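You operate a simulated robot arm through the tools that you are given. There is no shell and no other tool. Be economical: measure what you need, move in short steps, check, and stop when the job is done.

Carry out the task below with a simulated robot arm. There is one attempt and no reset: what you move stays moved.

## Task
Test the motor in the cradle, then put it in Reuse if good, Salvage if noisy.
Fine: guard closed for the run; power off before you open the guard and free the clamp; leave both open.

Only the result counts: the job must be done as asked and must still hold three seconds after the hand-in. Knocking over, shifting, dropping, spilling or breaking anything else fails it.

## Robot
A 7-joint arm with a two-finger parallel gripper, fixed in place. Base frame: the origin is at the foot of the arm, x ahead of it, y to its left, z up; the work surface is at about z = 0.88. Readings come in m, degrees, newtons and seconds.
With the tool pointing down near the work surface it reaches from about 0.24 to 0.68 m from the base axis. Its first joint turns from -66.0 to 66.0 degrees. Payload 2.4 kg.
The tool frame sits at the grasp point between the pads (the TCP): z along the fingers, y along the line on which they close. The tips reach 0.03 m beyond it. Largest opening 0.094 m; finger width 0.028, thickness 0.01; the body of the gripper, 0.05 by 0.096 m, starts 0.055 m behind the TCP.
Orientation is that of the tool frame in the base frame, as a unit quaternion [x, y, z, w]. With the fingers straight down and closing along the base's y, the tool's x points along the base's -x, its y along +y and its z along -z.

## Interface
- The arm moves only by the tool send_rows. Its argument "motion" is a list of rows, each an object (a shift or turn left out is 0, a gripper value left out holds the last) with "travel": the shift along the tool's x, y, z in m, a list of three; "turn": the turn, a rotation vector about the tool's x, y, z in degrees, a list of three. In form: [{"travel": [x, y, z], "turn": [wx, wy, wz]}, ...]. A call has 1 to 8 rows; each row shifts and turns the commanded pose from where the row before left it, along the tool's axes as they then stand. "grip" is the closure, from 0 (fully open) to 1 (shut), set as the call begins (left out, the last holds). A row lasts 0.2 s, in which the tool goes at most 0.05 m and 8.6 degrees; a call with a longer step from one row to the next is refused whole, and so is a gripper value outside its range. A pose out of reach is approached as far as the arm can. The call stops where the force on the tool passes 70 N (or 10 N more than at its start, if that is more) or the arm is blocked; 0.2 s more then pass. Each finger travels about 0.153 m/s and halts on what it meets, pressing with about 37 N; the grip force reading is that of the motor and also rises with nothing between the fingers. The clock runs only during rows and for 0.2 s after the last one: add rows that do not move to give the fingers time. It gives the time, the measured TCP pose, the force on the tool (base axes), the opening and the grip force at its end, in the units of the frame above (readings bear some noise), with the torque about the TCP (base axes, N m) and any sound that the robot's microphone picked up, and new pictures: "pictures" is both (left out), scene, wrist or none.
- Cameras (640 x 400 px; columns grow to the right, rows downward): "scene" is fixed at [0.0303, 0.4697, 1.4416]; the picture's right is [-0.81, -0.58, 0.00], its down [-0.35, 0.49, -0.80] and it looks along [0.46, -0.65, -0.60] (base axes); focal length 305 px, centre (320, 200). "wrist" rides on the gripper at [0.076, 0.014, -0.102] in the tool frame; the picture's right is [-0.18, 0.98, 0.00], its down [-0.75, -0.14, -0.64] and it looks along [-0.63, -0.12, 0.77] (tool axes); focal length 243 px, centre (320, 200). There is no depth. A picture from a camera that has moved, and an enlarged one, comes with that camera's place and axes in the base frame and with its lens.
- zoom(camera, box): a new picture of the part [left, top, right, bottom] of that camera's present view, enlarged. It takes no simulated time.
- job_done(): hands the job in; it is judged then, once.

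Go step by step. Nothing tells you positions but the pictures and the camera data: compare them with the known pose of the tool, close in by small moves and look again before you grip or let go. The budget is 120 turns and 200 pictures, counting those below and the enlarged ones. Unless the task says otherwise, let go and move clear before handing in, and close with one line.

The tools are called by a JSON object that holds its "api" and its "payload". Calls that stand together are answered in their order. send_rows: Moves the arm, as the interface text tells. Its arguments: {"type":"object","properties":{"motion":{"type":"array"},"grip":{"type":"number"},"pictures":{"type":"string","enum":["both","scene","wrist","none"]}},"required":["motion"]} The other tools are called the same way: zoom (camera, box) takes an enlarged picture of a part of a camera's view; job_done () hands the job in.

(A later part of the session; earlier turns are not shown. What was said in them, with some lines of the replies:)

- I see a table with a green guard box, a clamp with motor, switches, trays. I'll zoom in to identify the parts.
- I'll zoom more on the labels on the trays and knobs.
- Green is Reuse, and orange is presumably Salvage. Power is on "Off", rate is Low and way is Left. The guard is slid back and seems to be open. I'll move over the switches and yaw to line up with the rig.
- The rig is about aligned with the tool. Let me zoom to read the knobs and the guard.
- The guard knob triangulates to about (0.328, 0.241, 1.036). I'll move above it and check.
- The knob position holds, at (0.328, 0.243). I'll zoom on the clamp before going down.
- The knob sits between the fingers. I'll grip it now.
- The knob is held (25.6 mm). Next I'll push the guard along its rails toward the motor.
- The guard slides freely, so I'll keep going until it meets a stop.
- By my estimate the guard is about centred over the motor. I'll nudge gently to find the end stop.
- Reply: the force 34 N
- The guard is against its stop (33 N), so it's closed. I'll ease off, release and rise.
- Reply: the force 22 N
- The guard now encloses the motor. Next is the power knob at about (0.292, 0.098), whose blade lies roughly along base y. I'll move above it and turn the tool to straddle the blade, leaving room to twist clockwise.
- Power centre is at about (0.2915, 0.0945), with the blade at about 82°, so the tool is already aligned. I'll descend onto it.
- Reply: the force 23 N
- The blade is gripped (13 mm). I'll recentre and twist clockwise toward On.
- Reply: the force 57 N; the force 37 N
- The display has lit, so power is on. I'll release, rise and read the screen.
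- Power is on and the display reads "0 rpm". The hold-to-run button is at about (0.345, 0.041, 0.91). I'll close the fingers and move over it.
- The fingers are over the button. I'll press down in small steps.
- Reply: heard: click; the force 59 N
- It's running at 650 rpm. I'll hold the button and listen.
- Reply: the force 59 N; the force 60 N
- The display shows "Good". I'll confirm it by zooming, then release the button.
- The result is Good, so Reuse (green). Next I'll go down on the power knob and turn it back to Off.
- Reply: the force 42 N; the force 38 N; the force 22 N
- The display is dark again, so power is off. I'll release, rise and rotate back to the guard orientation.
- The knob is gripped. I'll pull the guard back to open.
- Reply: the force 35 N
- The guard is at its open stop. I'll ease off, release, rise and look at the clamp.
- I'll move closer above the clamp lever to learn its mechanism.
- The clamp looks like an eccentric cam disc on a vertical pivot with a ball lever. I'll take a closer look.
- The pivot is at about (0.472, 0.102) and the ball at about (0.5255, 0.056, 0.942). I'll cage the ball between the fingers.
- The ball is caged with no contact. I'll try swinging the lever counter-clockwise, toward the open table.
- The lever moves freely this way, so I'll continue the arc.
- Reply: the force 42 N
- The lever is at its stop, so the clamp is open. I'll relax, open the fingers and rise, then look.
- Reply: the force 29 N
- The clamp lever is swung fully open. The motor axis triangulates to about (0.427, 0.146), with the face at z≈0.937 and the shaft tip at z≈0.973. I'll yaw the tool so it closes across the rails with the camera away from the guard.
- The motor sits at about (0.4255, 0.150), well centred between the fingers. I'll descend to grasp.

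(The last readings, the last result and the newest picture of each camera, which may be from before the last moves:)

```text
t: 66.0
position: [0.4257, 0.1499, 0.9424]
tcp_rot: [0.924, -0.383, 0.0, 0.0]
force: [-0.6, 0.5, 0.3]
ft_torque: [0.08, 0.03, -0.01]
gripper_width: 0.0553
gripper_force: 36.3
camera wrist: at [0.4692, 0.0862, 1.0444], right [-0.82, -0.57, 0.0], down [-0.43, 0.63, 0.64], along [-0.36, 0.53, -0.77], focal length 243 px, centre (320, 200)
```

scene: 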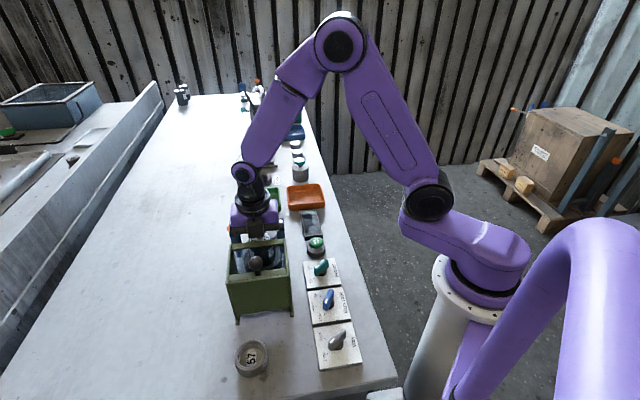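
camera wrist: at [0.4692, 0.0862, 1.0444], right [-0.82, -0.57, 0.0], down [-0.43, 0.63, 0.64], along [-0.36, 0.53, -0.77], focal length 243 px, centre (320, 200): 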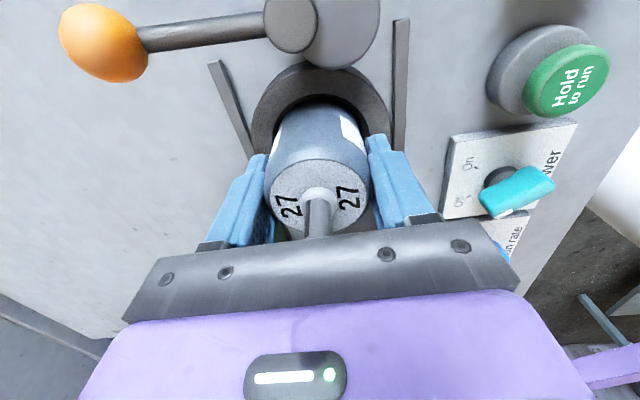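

The motor is gripped (55 mm). I'll lift it straight up.

{"api": "send_rows", "payload": {"motion": [{"travel": [0, 0, -0.01]}, {"travel": [0, 0, -0.02]}, {"travel": [0, 0, -0.03]}, {"travel": [0, 0, -0.035]}, {"travel": [0, 0, -0.035]}, {}]}}

```text
t: 67.4
position: [0.4265, 0.1496, 1.074]
tcp_rot: [0.924, -0.383, 0.0, 0.0]
force: [0.6, -0.4, -5.7]
ft_torque: [0.02, -0.01, 0.03]
gripper_width: 0.055
gripper_force: 36.9
camera wrist: at [0.4702, 0.087, 1.1755], right [-0.82, -0.57, 0.0], down [-0.43, 0.63, 0.64], along [-0.36, 0.53, -0.77], focal length 243 px, centre (320, 200)
```

scene: 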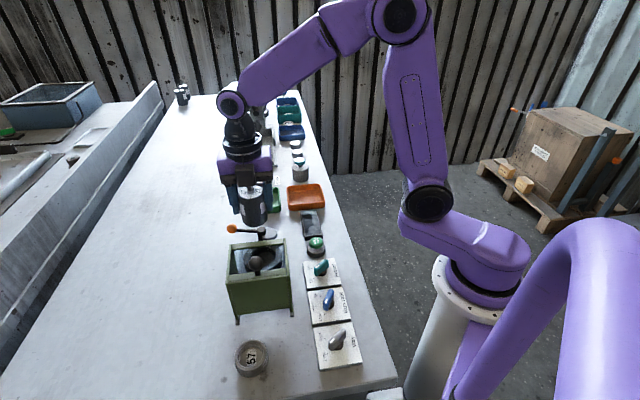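
wrist: 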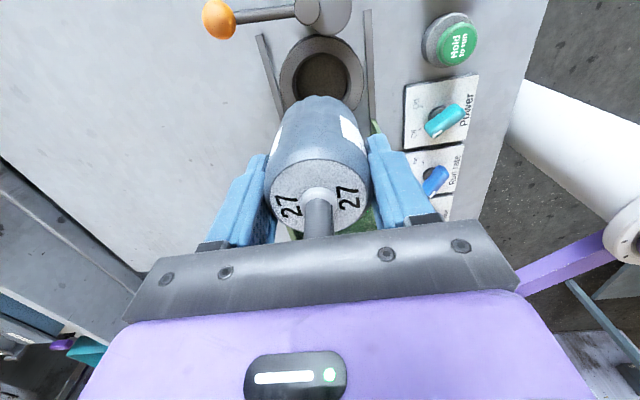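

The motor is out, leaving an empty cradle. I'll carry it to above the green Reuse tray at about (0.582, -0.016).

{"api": "send_rows", "payload": {"motion": [{"travel": [0.02, 0, 0]}, {"travel": [0.04, 0.002, 0]}, {"travel": [0.045, 0.002, 0]}, {"travel": [0.045, 0.002, 0]}, {"travel": [0.045, 0.001, 0]}, {"travel": [0.032, 0, 0]}, {}]}}

{"api": "zoom", "payload": {"camera": "scene", "box": [210, 130, 350, 250]}}

```text
t: 69.0
position: [0.5813, -0.0154, 1.0734]
tcp_rot: [0.924, -0.383, 0.001, 0.0]
force: [0.5, -0.9, -4.0]
ft_torque: [0.0, 0.03, 0.0]
gripper_width: 0.0554
gripper_force: 37.0
camera wrist: at [0.6256, -0.0793, 1.1754], right [-0.82, -0.57, 0.0], down [-0.43, 0.63, 0.64], along [-0.36, 0.53, -0.77], focal length 243 px, centre (320, 200)
```

scene: 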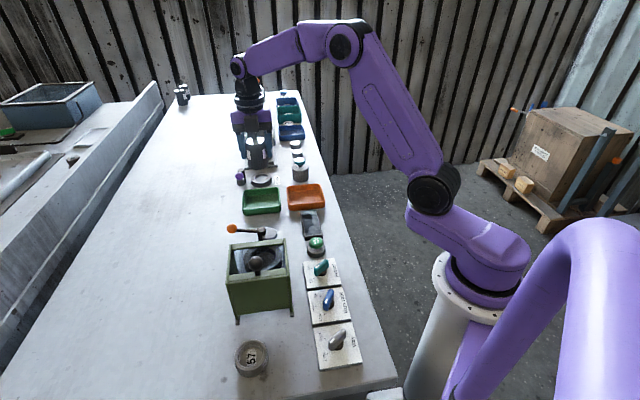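
wrist: 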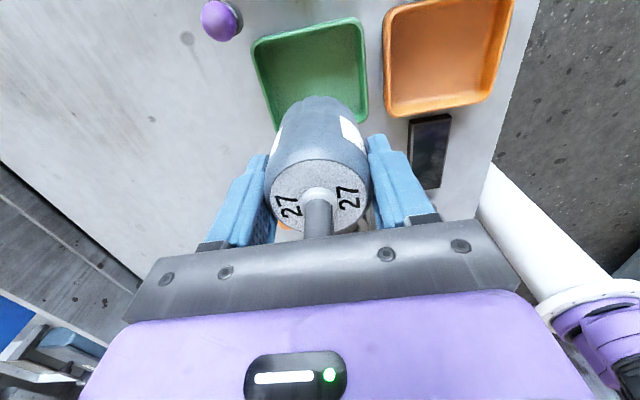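

```text
3.33 times, centred on (280, 190) of scene
camera zoom: at [0.0304, 0.4696, 1.4416], right [-0.81, -0.58, 0.0], down [-0.35, 0.49, -0.8], along [0.46, -0.65, -0.6], focal length 1018 px, centre (453, 233)
```

zoom: 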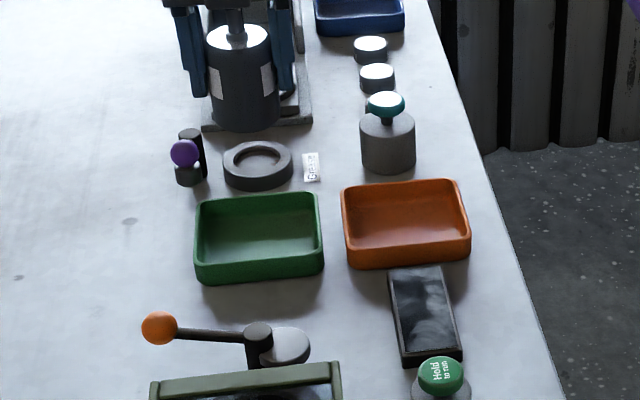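

{"api": "send_rows", "payload": {"motion": [{"travel": [0.005, -0.0025, 0.03]}, {"travel": [0, 0, 0.03]}, {}]}}

{"api": "zoom", "payload": {"camera": "scene", "box": [225, 130, 325, 230]}}

{"api": "zoom", "payload": {"camera": "wrist", "box": [200, 0, 420, 240]}}

```text
t: 69.8
position: [0.5874, -0.0181, 1.0134]
tcp_rot: [0.924, -0.383, 0.0, 0.0]
force: [0.0, 0.5, -4.8]
ft_torque: [-0.03, 0.0, 0.01]
gripper_width: 0.0556
gripper_force: 36.7
camera wrist: at [0.6306, -0.0803, 1.1149], right [-0.82, -0.57, 0.0], down [-0.43, 0.63, 0.64], along [-0.36, 0.53, -0.77], focal length 243 px, centre (320, 200)
```

scene: 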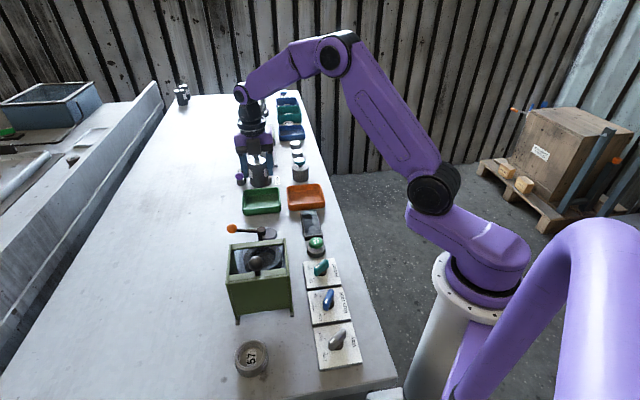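
wrist: 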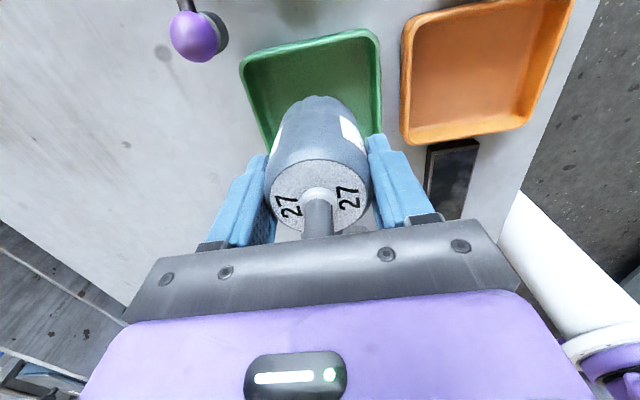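

```text
4.00 times, centred on (275, 180) of scene
camera zoom: at [0.0304, 0.4697, 1.4416], right [-0.81, -0.58, 0.0], down [-0.35, 0.49, -0.8], along [0.46, -0.65, -0.6], focal length 1221 px, centre (500, 280)
```

zoom: 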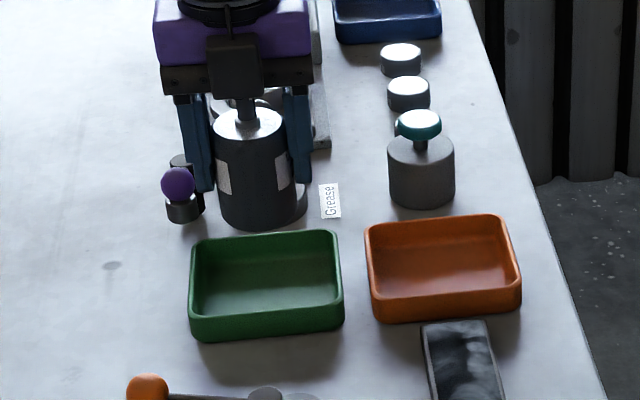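

```text
1.67 times, centred on (310, 120) of wrist
camera zoom: at [0.6306, -0.0803, 1.1149], right [-0.82, -0.57, 0.0], down [-0.43, 0.63, 0.64], along [-0.36, 0.53, -0.77], focal length 404 px, centre (337, 333)
```

zoom: 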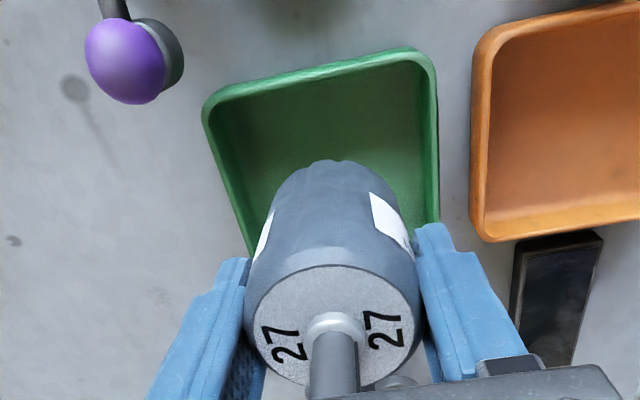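

The tray centre agrees to within about 3 mm. I'll lower the motor into the green tray.

{"api": "send_rows", "payload": {"motion": [{"travel": [0.003, 0, 0.025]}, {"travel": [0, 0, 0.025]}, {"travel": [0, 0, 0.01]}, {}]}}

{"api": "zoom", "payload": {"camera": "scene", "box": [225, 130, 325, 230]}}

```text
t: 70.8
position: [0.589, -0.0202, 0.9539]
tcp_rot: [0.924, -0.383, 0.0, 0.0]
force: [0.2, 0.7, -4.3]
ft_torque: [0.01, 0.04, 0.02]
gripper_width: 0.0553
gripper_force: 37.0
camera wrist: at [0.6326, -0.083, 1.0558], right [-0.82, -0.57, 0.0], down [-0.43, 0.63, 0.64], along [-0.36, 0.53, -0.77], focal length 243 px, centre (320, 200)
```

scene: 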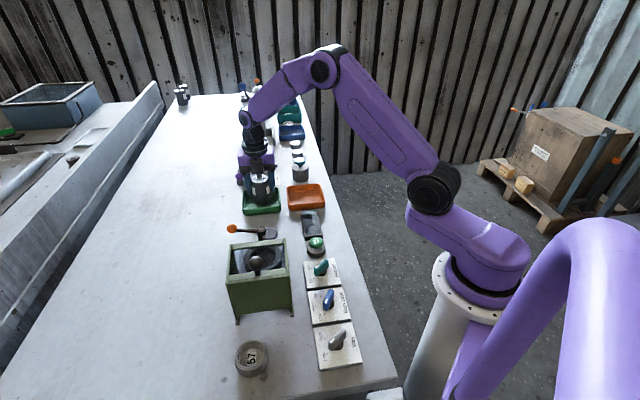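
wrist: 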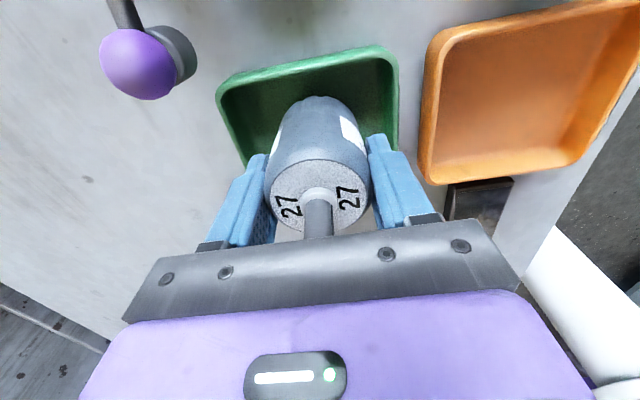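

```text
4.00 times, centred on (275, 180) of scene
camera zoom: at [0.0304, 0.4697, 1.4416], right [-0.81, -0.58, 0.0], down [-0.35, 0.49, -0.8], along [0.46, -0.65, -0.6], focal length 1221 px, centre (500, 280)
```

zoom: 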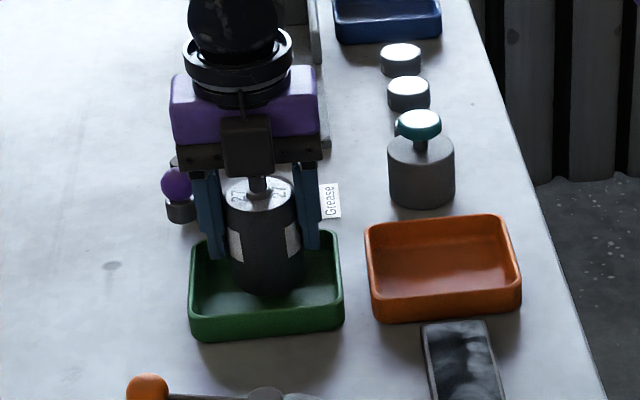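

It's inside the tray and centred. I'll lower the last few millimetres until contact.

{"api": "send_rows", "payload": {"motion": [{"travel": [0, 0, 0.004]}, {"travel": [0, 0, 0.002]}, {}], "pictures": "none"}}

{"api": "send_rows", "payload": {"motion": [{"travel": [0, 0, 0.002]}, {"travel": [0, 0, 0.001]}, {}], "pictures": "none"}}

```text
t: 71.6
position: [0.5894, -0.0193, 0.9474]
tcp_rot: [0.924, -0.382, 0.0, 0.001]
force: [-0.4, -0.2, -4.9]
ft_torque: [0.01, 0.04, 0.01]
gripper_width: 0.0553
gripper_force: 37.6
```

```text
t: 72.4
position: [0.5876, -0.0196, 0.9449]
tcp_rot: [0.924, -0.382, 0.0, 0.0]
force: [0.1, 1.1, -4.5]
ft_torque: [0.0, 0.03, -0.03]
gripper_width: 0.055
gripper_force: 37.2
```

{"api": "send_rows", "payload": {"motion": [{"travel": [0, 0, 0.001]}, {"travel": [0, 0, 0.001]}, {"travel": [0, 0, 0.001]}, {}], "pictures": "wrist"}}

```text
t: 73.4
position: [0.5889, -0.0195, 0.9401]
tcp_rot: [0.924, -0.383, 0.0, 0.0]
force: [0.2, -0.1, -4.7]
ft_torque: [0.03, 0.05, 0.01]
gripper_width: 0.0549
gripper_force: 37.3
camera wrist: at [0.6326, -0.0825, 1.0433], right [-0.82, -0.57, 0.0], down [-0.43, 0.63, 0.64], along [-0.36, 0.53, -0.77], focal length 243 px, centre (320, 200)
```

wrist: 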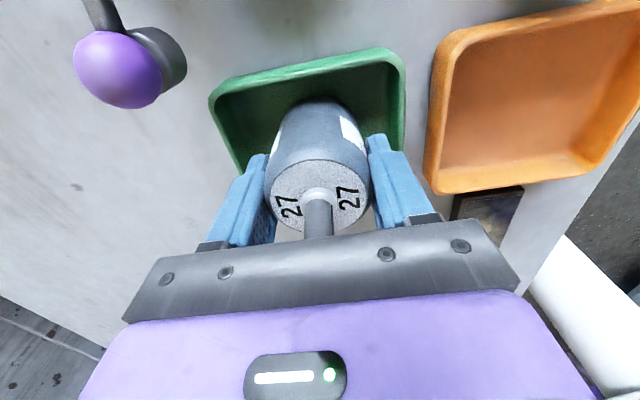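

{"api": "send_rows", "payload": {"motion": [{"travel": [0, 0, 0.0015]}, {"travel": [0, 0, 0.0015]}, {}], "pictures": "none"}}

{"api": "send_rows", "payload": {"motion": [{"travel": [0, 0, 0.001]}, {"travel": [0, 0, 0.001]}, {}], "pictures": "scene"}}

{"api": "zoom", "payload": {"camera": "scene", "box": [225, 150, 305, 230]}}

```text
t: 74.2
position: [0.5902, -0.0189, 0.9391]
tcp_rot: [0.924, -0.383, 0.003, -0.002]
force: [-4.3, -1.3, 18.9]
ft_torque: [-0.18, -0.02, -0.05]
gripper_width: 0.0552
gripper_force: 37.4
```

```text
t: 75.0
position: [0.59, -0.0209, 0.937]
tcp_rot: [0.924, -0.382, 0.003, -0.002]
force: [7.6, -6.2, 24.5]
ft_torque: [-0.37, -0.19, 0.04]
gripper_width: 0.0546
gripper_force: 37.0
```

scene: 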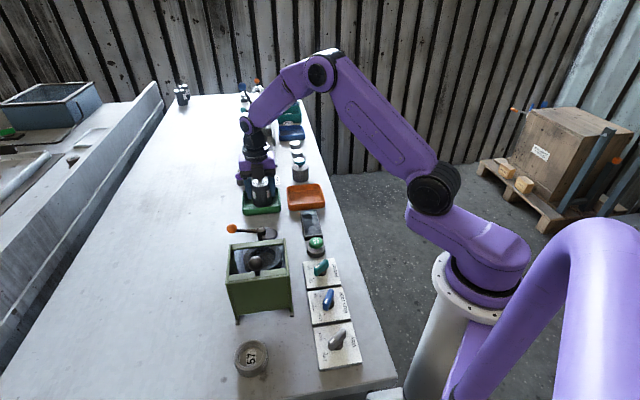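

```text
5.00 times, centred on (265, 190) of scene
camera zoom: at [0.0301, 0.4695, 1.4417], right [-0.81, -0.58, 0.0], down [-0.35, 0.49, -0.8], along [0.46, -0.65, -0.6], focal length 1526 px, centre (595, 250)
```

zoom: 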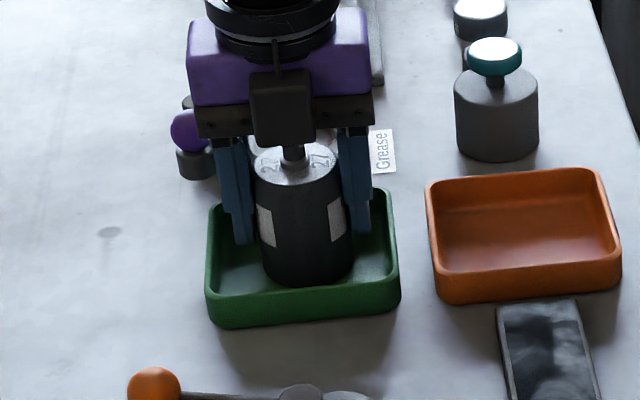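

Contact made; the motor is resting in the tray. I'll ease off and open the fingers just slightly.

{"api": "send_rows", "payload": {"motion": [{"travel": [0, 0, -0.002]}, {}], "pictures": "none"}}

{"api": "send_rows", "payload": {"motion": [{}, {}, {}], "grip": 0.32, "pictures": "wrist"}}

```text
t: 75.6
position: [0.5893, -0.0185, 0.9382]
tcp_rot: [0.924, -0.381, -0.001, 0.0]
force: [3.7, -1.7, 5.4]
ft_torque: [-0.12, -0.47, -0.05]
gripper_width: 0.0548
gripper_force: 36.8
```

```text
t: 76.4
position: [0.5894, -0.0198, 0.9391]
tcp_rot: [0.924, -0.383, 0.0, 0.0]
force: [-0.7, 0.2, -0.2]
ft_torque: [-0.02, 0.0, -0.01]
gripper_width: 0.0639
gripper_force: 0.1
camera wrist: at [0.6323, -0.0828, 1.0405], right [-0.82, -0.57, 0.0], down [-0.43, 0.63, 0.64], along [-0.36, 0.53, -0.77], focal length 243 px, centre (320, 200)
```

wrist: 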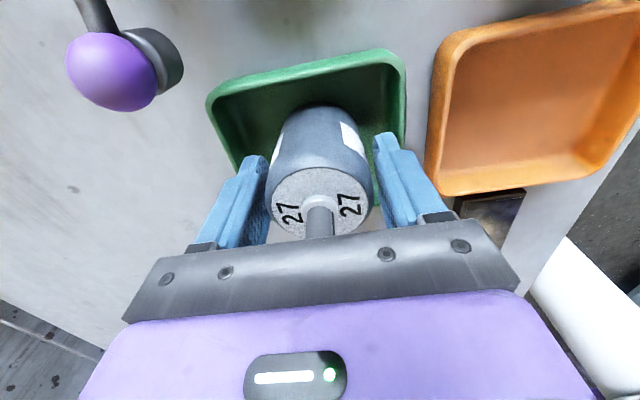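

Released. I'll rise straight up and verify the whole scene.

{"api": "send_rows", "payload": {"motion": [{"travel": [0, 0, -0.02]}, {"travel": [0, 0, -0.04]}, {"travel": [0, 0, -0.045]}, {"travel": [0, 0, -0.045]}, {"travel": [0, 0, -0.03]}, {}]}}

{"api": "zoom", "payload": {"camera": "scene", "box": [210, 150, 370, 310]}}

{"api": "zoom", "payload": {"camera": "wrist", "box": [200, 0, 500, 240]}}

```text
t: 77.8
position: [0.5888, -0.0203, 1.1178]
tcp_rot: [0.924, -0.383, 0.0, 0.001]
force: [0.9, -0.9, 0.1]
ft_torque: [0.0, 0.0, 0.02]
gripper_width: 0.0637
gripper_force: 0.1
camera wrist: at [0.6319, -0.0826, 1.2207], right [-0.82, -0.57, 0.0], down [-0.43, 0.63, 0.64], along [-0.36, 0.53, -0.77], focal length 243 px, centre (320, 200)
```

scene: 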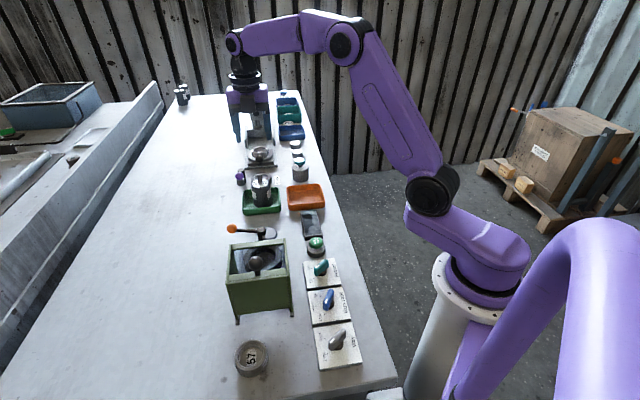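
wrist: 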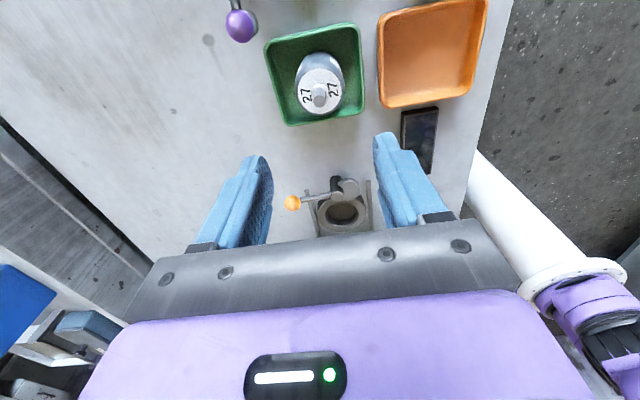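

```text
2.50 times, centred on (290, 230) of scene
camera zoom: at [0.0303, 0.4697, 1.4416], right [-0.81, -0.58, 0.0], down [-0.35, 0.49, -0.8], along [0.46, -0.65, -0.6], focal length 763 px, centre (395, 125)
```

zoom: 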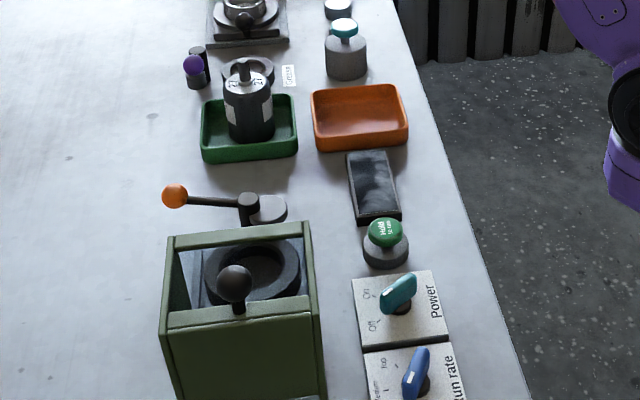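

```text
1.67 times, centred on (350, 120) of wrist
camera zoom: at [0.6319, -0.0826, 1.2207], right [-0.82, -0.57, 0.0], down [-0.43, 0.63, 0.64], along [-0.36, 0.53, -0.77], focal length 404 px, centre (270, 333)
```

zoom: 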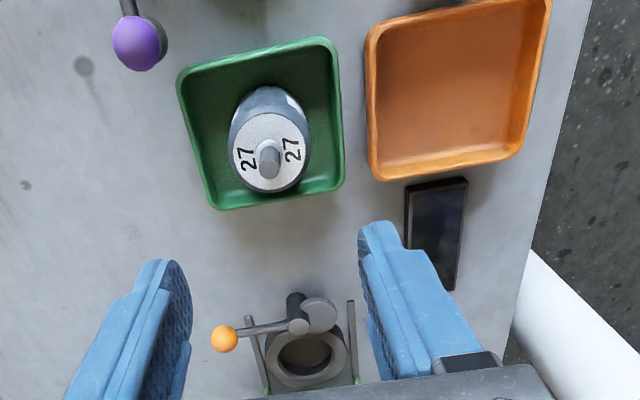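

The motor stands upright in the green Reuse tray. Power is off, the guard and clamp are open, and the gripper is clear, so I'm handing in.

{"api": "job_done", "payload": {}}

```text
The job is handed in.
```

Motor 27 tested Good (run at Low rate, Left, guard closed) and is now in the green Reuse tray, with the power off and both the guard and clamp left open.
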